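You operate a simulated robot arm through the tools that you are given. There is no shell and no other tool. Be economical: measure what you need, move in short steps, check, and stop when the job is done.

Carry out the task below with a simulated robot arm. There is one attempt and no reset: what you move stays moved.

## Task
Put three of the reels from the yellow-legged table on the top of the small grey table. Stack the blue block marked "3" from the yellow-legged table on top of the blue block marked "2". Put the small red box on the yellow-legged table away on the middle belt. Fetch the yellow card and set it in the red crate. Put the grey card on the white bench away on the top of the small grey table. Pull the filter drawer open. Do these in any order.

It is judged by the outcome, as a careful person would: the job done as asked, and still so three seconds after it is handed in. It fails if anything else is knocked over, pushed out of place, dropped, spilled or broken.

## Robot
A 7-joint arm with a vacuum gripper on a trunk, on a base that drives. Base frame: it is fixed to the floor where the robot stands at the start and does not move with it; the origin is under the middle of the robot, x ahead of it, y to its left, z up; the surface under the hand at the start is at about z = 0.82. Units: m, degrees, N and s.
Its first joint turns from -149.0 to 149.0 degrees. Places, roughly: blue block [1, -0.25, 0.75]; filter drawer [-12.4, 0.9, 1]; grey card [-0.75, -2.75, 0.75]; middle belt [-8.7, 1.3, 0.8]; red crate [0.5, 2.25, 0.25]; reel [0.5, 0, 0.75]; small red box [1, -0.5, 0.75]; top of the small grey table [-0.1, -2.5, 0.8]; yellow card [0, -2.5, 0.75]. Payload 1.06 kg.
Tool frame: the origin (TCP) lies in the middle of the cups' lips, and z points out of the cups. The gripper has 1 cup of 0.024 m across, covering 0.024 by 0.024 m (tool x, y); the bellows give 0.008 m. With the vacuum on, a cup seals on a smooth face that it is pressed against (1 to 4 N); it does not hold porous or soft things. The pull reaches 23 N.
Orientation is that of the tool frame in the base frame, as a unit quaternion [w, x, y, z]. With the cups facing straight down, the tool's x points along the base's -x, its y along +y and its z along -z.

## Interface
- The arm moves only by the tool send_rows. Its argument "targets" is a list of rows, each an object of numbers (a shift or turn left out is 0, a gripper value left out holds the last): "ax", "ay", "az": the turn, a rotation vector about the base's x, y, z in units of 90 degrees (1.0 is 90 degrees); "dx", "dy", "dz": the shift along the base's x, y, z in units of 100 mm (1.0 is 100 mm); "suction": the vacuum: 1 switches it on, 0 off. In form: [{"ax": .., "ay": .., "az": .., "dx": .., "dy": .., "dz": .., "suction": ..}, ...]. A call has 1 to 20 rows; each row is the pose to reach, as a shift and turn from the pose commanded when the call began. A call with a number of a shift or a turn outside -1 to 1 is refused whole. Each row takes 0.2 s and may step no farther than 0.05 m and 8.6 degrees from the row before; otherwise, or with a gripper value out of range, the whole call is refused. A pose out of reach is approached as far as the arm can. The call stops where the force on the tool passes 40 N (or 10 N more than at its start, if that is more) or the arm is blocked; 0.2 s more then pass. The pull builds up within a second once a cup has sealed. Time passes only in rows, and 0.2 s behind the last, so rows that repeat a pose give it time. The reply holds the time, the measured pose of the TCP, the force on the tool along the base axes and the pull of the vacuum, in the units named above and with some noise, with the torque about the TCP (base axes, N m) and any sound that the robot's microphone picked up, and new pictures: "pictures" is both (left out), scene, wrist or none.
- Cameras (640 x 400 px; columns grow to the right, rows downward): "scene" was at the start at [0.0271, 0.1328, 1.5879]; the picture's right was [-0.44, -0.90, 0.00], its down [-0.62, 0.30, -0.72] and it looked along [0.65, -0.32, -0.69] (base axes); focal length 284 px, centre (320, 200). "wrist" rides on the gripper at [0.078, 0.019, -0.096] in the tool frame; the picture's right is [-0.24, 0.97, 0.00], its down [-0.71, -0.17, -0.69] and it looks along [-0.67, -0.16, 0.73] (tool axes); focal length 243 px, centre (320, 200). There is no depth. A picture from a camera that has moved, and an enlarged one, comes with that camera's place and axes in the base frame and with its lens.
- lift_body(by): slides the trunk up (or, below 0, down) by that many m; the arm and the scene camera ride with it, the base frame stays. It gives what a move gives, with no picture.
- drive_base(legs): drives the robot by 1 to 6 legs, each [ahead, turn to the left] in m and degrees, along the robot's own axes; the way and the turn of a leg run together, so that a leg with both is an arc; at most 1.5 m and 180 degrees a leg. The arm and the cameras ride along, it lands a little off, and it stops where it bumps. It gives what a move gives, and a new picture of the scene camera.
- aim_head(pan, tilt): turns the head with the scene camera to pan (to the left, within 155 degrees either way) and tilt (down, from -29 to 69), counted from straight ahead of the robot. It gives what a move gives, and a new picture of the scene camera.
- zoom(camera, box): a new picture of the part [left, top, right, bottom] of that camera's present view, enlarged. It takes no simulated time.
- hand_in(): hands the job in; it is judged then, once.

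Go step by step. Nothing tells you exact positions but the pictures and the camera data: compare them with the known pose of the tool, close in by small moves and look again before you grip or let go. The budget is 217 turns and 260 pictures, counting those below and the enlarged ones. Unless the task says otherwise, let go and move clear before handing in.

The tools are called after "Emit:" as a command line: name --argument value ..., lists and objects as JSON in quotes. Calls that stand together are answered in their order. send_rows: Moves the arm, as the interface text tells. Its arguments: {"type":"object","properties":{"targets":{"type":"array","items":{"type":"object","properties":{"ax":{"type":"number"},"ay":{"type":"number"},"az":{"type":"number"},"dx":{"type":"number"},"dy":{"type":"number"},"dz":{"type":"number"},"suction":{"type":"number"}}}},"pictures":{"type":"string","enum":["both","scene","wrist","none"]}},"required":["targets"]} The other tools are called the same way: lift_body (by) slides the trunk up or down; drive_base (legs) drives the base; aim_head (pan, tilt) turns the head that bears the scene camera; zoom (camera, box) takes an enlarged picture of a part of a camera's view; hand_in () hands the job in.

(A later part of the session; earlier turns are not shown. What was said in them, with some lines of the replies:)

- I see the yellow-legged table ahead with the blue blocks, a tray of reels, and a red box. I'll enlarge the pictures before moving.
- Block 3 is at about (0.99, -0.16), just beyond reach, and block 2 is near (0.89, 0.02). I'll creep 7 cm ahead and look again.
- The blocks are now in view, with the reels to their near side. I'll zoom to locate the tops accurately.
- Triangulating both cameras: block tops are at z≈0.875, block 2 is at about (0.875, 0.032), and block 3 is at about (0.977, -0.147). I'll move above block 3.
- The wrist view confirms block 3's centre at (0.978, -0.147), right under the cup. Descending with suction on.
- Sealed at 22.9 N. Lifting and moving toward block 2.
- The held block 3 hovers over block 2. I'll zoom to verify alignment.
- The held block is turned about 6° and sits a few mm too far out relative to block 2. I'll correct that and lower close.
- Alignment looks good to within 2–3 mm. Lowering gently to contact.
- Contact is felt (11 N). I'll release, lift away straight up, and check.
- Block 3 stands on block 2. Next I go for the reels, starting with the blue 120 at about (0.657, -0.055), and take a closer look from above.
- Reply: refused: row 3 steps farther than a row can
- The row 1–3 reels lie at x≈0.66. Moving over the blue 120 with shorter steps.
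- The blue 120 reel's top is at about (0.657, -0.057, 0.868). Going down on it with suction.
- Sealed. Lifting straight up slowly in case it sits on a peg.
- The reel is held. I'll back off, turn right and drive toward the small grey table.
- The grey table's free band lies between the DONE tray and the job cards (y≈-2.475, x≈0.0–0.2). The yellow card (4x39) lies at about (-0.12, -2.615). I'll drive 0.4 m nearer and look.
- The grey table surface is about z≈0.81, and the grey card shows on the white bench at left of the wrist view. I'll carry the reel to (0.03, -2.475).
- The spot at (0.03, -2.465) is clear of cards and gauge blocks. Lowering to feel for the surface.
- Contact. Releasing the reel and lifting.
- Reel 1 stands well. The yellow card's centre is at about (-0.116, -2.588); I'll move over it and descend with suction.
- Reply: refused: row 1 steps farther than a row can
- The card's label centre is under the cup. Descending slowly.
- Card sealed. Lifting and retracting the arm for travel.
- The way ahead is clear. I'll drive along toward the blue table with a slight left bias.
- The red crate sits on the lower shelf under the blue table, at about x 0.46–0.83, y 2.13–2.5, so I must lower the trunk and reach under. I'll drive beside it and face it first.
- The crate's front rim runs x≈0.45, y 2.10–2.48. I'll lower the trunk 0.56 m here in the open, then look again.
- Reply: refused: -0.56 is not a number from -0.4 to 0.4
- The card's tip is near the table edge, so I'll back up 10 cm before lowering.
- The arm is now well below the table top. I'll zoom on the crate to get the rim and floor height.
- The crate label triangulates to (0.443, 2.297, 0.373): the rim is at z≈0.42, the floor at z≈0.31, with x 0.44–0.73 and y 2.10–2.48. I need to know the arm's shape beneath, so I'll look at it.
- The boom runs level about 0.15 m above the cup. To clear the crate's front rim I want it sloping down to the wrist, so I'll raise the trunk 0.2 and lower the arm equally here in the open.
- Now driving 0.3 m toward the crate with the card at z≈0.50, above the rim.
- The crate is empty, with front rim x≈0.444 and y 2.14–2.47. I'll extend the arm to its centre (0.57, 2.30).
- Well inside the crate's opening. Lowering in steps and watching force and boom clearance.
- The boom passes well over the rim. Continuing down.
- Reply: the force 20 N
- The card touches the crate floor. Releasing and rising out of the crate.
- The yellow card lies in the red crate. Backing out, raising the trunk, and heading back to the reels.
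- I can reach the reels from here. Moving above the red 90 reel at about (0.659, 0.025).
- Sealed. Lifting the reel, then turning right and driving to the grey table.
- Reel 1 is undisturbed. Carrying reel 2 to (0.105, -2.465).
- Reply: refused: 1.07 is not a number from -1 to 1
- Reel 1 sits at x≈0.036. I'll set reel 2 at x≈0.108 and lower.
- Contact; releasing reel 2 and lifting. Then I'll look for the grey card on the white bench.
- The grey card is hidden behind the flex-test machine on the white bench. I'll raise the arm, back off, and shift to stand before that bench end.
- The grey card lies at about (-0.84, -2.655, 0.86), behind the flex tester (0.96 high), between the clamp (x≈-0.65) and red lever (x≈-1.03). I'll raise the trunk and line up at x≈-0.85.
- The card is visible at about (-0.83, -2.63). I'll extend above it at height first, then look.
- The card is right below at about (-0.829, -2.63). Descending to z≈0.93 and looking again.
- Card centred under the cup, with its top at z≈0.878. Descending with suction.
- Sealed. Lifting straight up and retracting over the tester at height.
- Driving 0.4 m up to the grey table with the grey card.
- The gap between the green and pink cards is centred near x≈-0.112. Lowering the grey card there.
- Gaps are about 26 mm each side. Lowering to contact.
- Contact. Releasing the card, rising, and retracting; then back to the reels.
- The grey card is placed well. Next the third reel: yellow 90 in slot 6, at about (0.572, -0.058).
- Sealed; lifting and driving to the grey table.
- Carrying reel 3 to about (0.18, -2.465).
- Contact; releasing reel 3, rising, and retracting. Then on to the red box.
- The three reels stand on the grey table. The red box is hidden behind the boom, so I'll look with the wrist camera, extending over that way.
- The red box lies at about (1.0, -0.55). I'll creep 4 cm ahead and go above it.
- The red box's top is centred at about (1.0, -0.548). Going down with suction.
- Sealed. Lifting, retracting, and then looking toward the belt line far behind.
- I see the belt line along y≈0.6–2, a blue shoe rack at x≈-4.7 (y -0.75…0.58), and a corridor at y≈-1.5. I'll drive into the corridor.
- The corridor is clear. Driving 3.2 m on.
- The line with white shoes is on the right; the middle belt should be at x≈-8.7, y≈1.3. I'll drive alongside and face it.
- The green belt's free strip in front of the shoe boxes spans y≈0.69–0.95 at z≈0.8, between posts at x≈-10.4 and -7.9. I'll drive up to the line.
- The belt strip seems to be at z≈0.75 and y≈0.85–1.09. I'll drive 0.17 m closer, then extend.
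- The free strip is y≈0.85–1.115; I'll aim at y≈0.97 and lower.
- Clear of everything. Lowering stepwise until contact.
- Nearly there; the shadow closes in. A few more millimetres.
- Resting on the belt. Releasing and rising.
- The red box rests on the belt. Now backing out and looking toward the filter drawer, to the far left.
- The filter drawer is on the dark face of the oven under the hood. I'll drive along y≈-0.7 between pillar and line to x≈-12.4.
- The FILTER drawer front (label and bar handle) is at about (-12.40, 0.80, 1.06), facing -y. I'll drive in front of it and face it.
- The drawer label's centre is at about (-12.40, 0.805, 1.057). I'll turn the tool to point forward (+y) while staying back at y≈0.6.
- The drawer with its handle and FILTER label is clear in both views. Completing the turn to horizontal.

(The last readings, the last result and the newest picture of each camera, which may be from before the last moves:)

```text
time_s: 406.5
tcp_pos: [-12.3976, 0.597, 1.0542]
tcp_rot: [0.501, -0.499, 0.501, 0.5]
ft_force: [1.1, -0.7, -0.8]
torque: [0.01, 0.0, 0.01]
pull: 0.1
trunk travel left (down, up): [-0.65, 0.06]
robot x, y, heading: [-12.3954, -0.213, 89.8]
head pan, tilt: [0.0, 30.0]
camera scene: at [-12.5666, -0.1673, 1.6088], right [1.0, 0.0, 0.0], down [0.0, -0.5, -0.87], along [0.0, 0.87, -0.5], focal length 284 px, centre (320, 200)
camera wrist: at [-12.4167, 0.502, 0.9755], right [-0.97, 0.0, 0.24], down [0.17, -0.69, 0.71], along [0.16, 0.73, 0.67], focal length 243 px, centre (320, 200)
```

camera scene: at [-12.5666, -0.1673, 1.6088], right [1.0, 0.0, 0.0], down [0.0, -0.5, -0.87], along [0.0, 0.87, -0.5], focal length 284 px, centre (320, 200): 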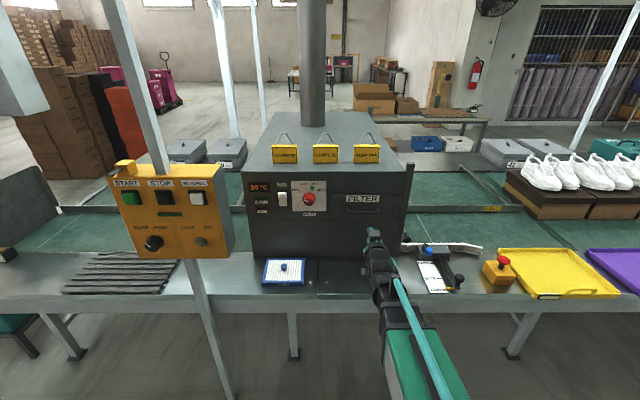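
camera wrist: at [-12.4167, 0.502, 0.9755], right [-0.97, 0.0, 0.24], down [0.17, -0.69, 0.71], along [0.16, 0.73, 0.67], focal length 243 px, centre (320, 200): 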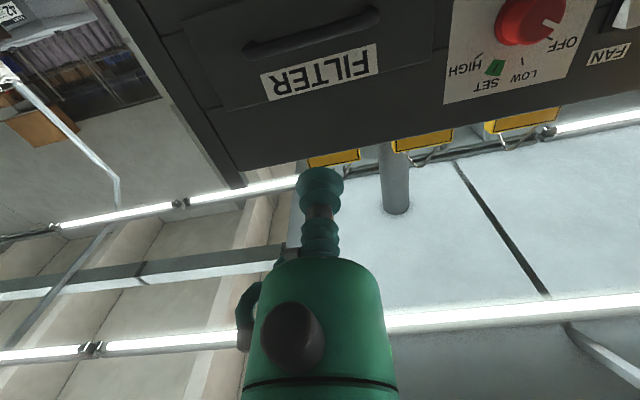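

The wrist view confirms the label at (-12.397, 0.805, 1.058). Approaching in steps, slightly above centre to keep off the handle.

Emit:
send_rows --targets '[{"dy": 0.4, "dz": 0.07}, {"dy": 0.8, "dz": 0.07}, {"dy": 1.0, "dz": 0.07}]' --pictures "none"

Emit:
send_rows --targets '[{"dy": 0.3}, {"dy": 0.6}, {"dy": 0.7}, {"dy": 0.7}]' --pictures "both"

```text
time_s: 407.3
tcp_pos: [-12.3988, 0.696, 1.0605]
tcp_rot: [0.499, -0.5, 0.5, 0.501]
ft_force: [0.2, 0.1, -0.8]
torque: [0.02, 0.03, 0.0]
pull: 0.0
trunk travel left (down, up): [-0.65, 0.06]
robot x, y, heading: [-12.3946, -0.2151, 89.8]
head pan, tilt: [0.0, 30.0]
```

```text
time_s: 408.3
tcp_pos: [-12.399, 0.765, 1.0612]
tcp_rot: [0.5, -0.499, 0.502, 0.5]
ft_force: [-0.4, -0.4, 0.2]
torque: [-0.02, 0.02, -0.02]
pull: 0.0
trunk travel left (down, up): [-0.65, 0.06]
robot x, y, heading: [-12.3957, -0.2127, 89.8]
head pan, tilt: [0.0, 30.0]
camera scene: at [-12.5665, -0.1673, 1.6088], right [1.0, 0.0, 0.0], down [0.0, -0.5, -0.87], along [0.0, 0.87, -0.5], focal length 284 px, centre (320, 200)
camera wrist: at [-12.4184, 0.6698, 0.9828], right [-0.97, 0.0, 0.24], down [0.17, -0.68, 0.71], along [0.16, 0.73, 0.67], focal length 243 px, centre (320, 200)
```

scene: 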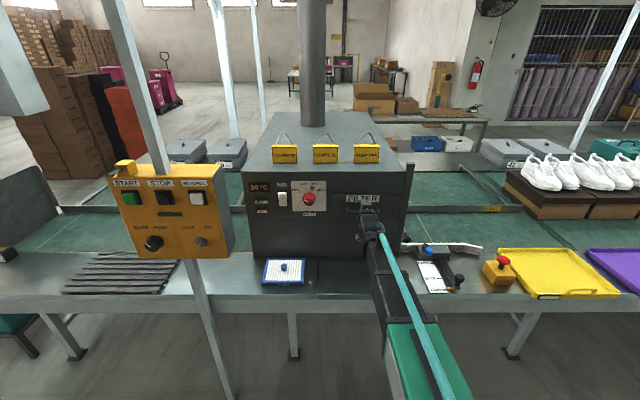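
wrist: 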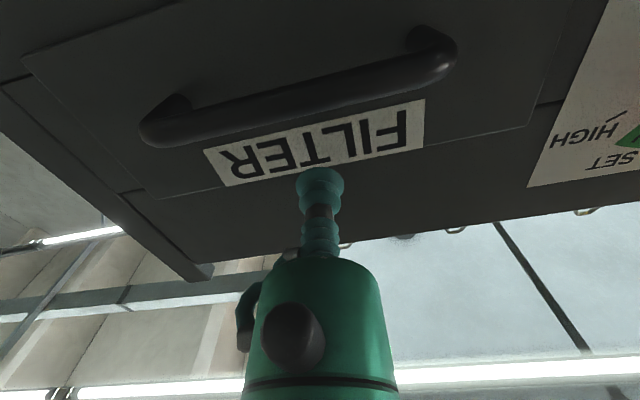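

Aligned. Pressing gently on the label with suction on.

Emit:
send_rows --targets '[{"dy": 0.25, "suction": 1}, {"dy": 0.35}, {"dy": 0.4}, {"dy": 0.43}, {"dy": 0.43}, {"dy": 0.43}]' --pictures "none"

```text
time_s: 409.8
tcp_pos: [-12.3978, 0.8059, 1.0599]
tcp_rot: [0.498, -0.5, 0.502, 0.499]
ft_force: [0.6, -9.7, -3.4]
torque: [0.17, 0.01, 0.02]
pull: 23.4
trunk travel left (down, up): [-0.65, 0.06]
robot x, y, heading: [-12.3952, -0.2148, 90.0]
head pan, tilt: [0.0, 30.0]
stopped in row 6: the force on the tool passed its limit at 41 N (the readings are from after the stop); the commanded pose is now the measured one
```

Sealed at 23 N. Pulling slowly toward me.

Emit:
send_rows --targets '[{"dy": -0.05}, {"dy": -0.12}, {"dy": -0.2}, {"dy": -0.28}, {"dy": -0.36}, {"dy": -0.44}, {"dy": -0.5}]' --pictures "both"

```text
time_s: 411.4
tcp_pos: [-12.3977, 0.7559, 1.0604]
tcp_rot: [0.499, -0.5, 0.501, 0.5]
ft_force: [1.8, -0.4, 3.2]
torque: [0.05, 0.04, 0.04]
pull: 23.3
trunk travel left (down, up): [-0.65, 0.06]
robot x, y, heading: [-12.3937, -0.2143, 89.9]
head pan, tilt: [0.0, 30.0]
camera scene: at [-12.5662, -0.1681, 1.6089], right [1.0, 0.0, 0.0], down [0.0, -0.5, -0.87], along [0.0, 0.87, -0.5], focal length 284 px, centre (320, 200)
camera wrist: at [-12.4171, 0.6612, 0.9818], right [-0.97, 0.0, 0.24], down [0.17, -0.68, 0.71], along [0.16, 0.73, 0.66], focal length 243 px, centre (320, 200)
```

scene: 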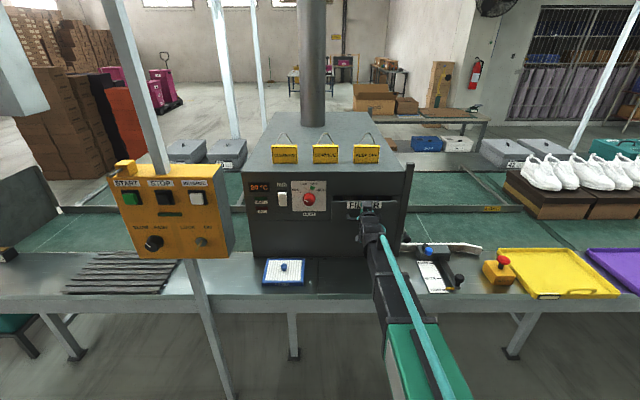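
wrist: 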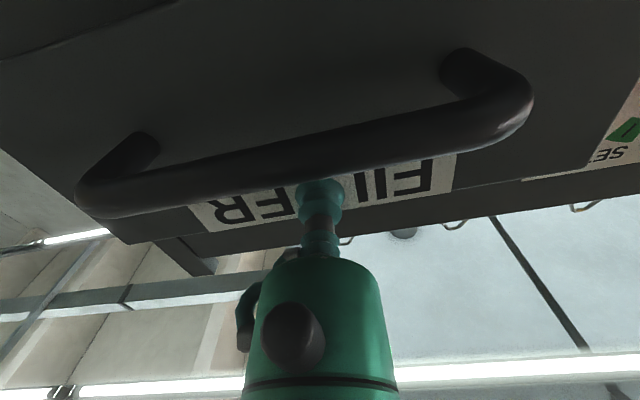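

The drawer is coming out with the cup. Continuing until its stop.

Emit:
send_rows --targets '[{"dy": -0.1}, {"dy": -0.2}, {"dy": -0.3}, {"dy": -0.4}, {"dy": -0.5}, {"dy": -0.6}, {"dy": -0.7}]' --pictures "scene"

```text
time_s: 413.0
tcp_pos: [-12.3985, 0.6865, 1.0596]
tcp_rot: [0.498, -0.5, 0.503, 0.499]
ft_force: [-0.5, -1.4, 3.3]
torque: [-0.01, 0.01, 0.01]
pull: 23.1
trunk travel left (down, up): [-0.65, 0.06]
robot x, y, heading: [-12.3977, -0.2131, 90.0]
head pan, tilt: [0.0, 30.0]
camera scene: at [-12.5665, -0.1682, 1.6088], right [1.0, 0.0, 0.0], down [0.0, -0.5, -0.87], along [0.0, 0.87, -0.5], focal length 284 px, centre (320, 200)
```

scene: 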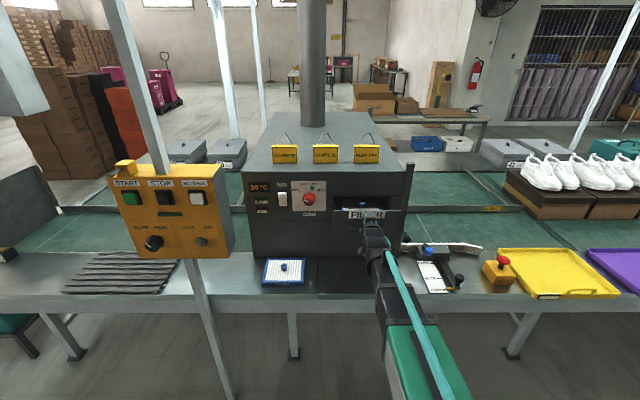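

Emit:
send_rows --targets '[{"dy": -0.08}, {"dy": -0.16}, {"dy": -0.24}, {"dy": -0.32}, {"dy": -0.4}]' --pictures "none"

Emit:
zoom --camera "scene" --box '[300, 160, 440, 270]'

```text
time_s: 414.2
tcp_pos: [-12.3983, 0.6473, 1.059]
tcp_rot: [-0.498, 0.501, -0.501, -0.5]
ft_force: [-1.4, -1.7, 2.5]
torque: [-0.03, 0.01, -0.01]
pull: 23.3
trunk travel left (down, up): [-0.65, 0.06]
robot x, y, heading: [-12.3931, -0.212, 90.1]
head pan, tilt: [0.0, 30.0]
```

```text
3.64 times, centred on (370, 215) of scene
camera zoom: at [-12.5666, -0.168, 1.6088], right [1.0, 0.0, 0.0], down [0.0, -0.5, -0.87], along [0.0, 0.87, -0.5], focal length 1032 px, centre (138, 146)
```

zoom: 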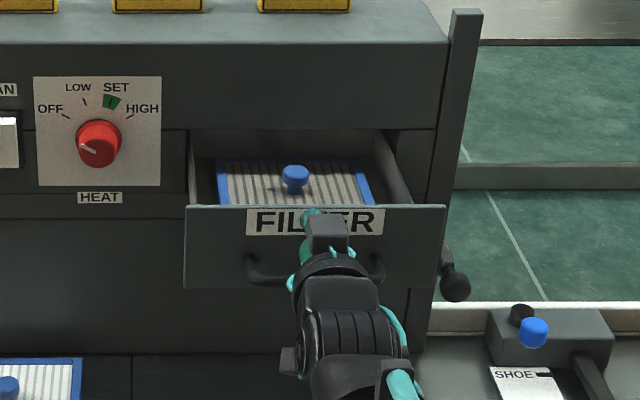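

The drawer is open about 16 cm, with the filter showing. Pulling a little further to feel for its stop.

Emit:
send_rows --targets '[{"dy": -0.06}, {"dy": -0.12}, {"dy": -0.18}, {"dy": -0.24}, {"dy": -0.3}, {"dy": -0.36}, {"dy": -0.4}]' --pictures "none"

Emit:
zoom --camera "scene" --box '[300, 160, 440, 270]'

```text
time_s: 415.8
tcp_pos: [-12.3972, 0.6074, 1.059]
tcp_rot: [0.499, -0.5, 0.502, 0.499]
ft_force: [-2.2, -0.1, 4.2]
torque: [-0.05, 0.07, 0.0]
pull: 22.8
trunk travel left (down, up): [-0.65, 0.06]
robot x, y, heading: [-12.395, -0.21, 89.9]
head pan, tilt: [0.0, 30.0]
```

```text
3.64 times, centred on (370, 215) of scene
camera zoom: at [-12.5668, -0.1681, 1.6088], right [1.0, 0.0, 0.0], down [0.0, -0.5, -0.87], along [0.0, 0.87, -0.5], focal length 1032 px, centre (138, 146)
```

zoom: 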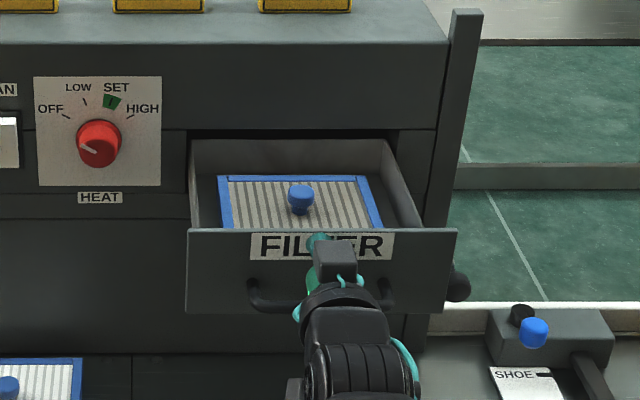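

Emit:
send_rows --targets '[{"dy": -0.05}, {"dy": -0.1}, {"dy": -0.15}, {"dy": -0.2}, {"dy": -0.25}]' --pictures "none"

Emit:
zoom --camera "scene" --box '[300, 160, 440, 270]'

```text
time_s: 417.0
tcp_pos: [-12.3973, 0.5816, 1.0582]
tcp_rot: [0.499, -0.5, 0.502, 0.5]
ft_force: [0.0, 0.1, 6.2]
torque: [-0.03, -0.08, 0.03]
pull: 23.0
trunk travel left (down, up): [-0.65, 0.06]
robot x, y, heading: [-12.3925, -0.2116, 89.8]
head pan, tilt: [0.0, 30.0]
```

```text
3.64 times, centred on (370, 215) of scene
camera zoom: at [-12.5664, -0.1683, 1.6088], right [1.0, 0.0, 0.0], down [0.0, -0.5, -0.87], along [0.0, 0.87, -0.5], focal length 1032 px, centre (138, 146)
```

zoom: 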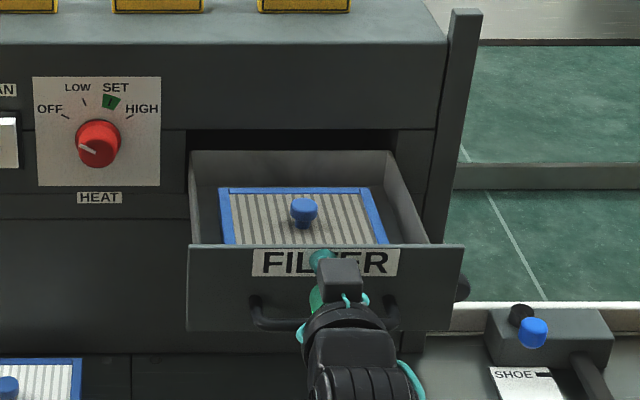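

The drawer stands open about 22 cm, rigidly guided, with no load on the cup. I'll release and withdraw.

Emit:
send_rows --targets '[{"suction": 0}, {"dy": 0}, {"dy": 0}, {"dy": 0}, {"dy": -0.05}, {"dy": -0.15}, {"dy": -0.3}, {"dy": -0.5}]' --pictures "none"

Emit:
zoom --camera "scene" --box '[280, 150, 460, 280]'

```text
time_s: 418.8
tcp_pos: [-12.3992, 0.5323, 1.0589]
tcp_rot: [0.499, -0.5, 0.501, 0.5]
ft_force: [0.0, 0.6, -0.1]
torque: [-0.01, 0.02, -0.02]
pull: 0.1
trunk travel left (down, up): [-0.65, 0.06]
robot x, y, heading: [-12.3958, -0.2136, 90.1]
head pan, tilt: [0.0, 30.0]
```

```text
3.08 times, centred on (370, 215) of scene
camera zoom: at [-12.5665, -0.1677, 1.6088], right [1.0, 0.0, 0.0], down [0.0, -0.5, -0.87], along [0.0, 0.87, -0.5], focal length 873 px, centre (166, 154)
```

zoom: 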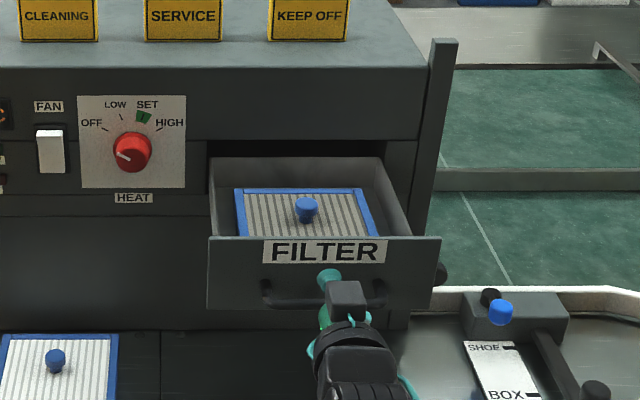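

The drawer stays open on its own. I'll back the robot clear.

Emit:
drive_base --legs '[[-0.5, 0]]'

```text
time_s: 421.7
tcp_pos: [-12.4067, 0.0417, 1.059]
tcp_rot: [-0.496, 0.504, -0.498, -0.503]
ft_force: [-0.1, 0.7, 0.1]
torque: [-0.03, 0.03, 0.01]
pull: 0.0
trunk travel left (down, up): [-0.65, 0.06]
robot x, y, heading: [-12.3925, -0.7012, 90.3]
head pan, tilt: [0.0, 30.0]
camera scene: at [-12.5651, -0.6604, 1.6089], right [1.0, 0.01, 0.0], down [0.01, -0.5, -0.87], along [-0.01, 0.87, -0.5], focal length 284 px, centre (320, 200)
```

scene: 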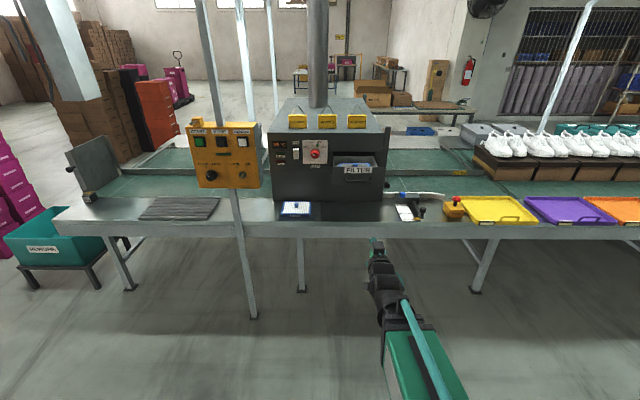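

All six jobs look done, nothing else appears moved, and the robot stands clear, so I'm handing in.

Emit:
hand_in

```text
The job is handed in.
```

All six jobs are done and handed in:

- **Reels:** blue 120, red 90 and yellow 90 are on the small grey table.
- **Blocks:** block 3 is on top of block 2.
- **Red box:** it is on the middle belt, on the free strip in front of the shoe boxes.
- **Yellow card:** it lies flat in the red crate.
- **Grey card:** it is on the small grey table, in the gap the yellow card left.
- **Filter drawer:** it is open about 22 cm and stayed open after I let go. I did not pull it to its stop.
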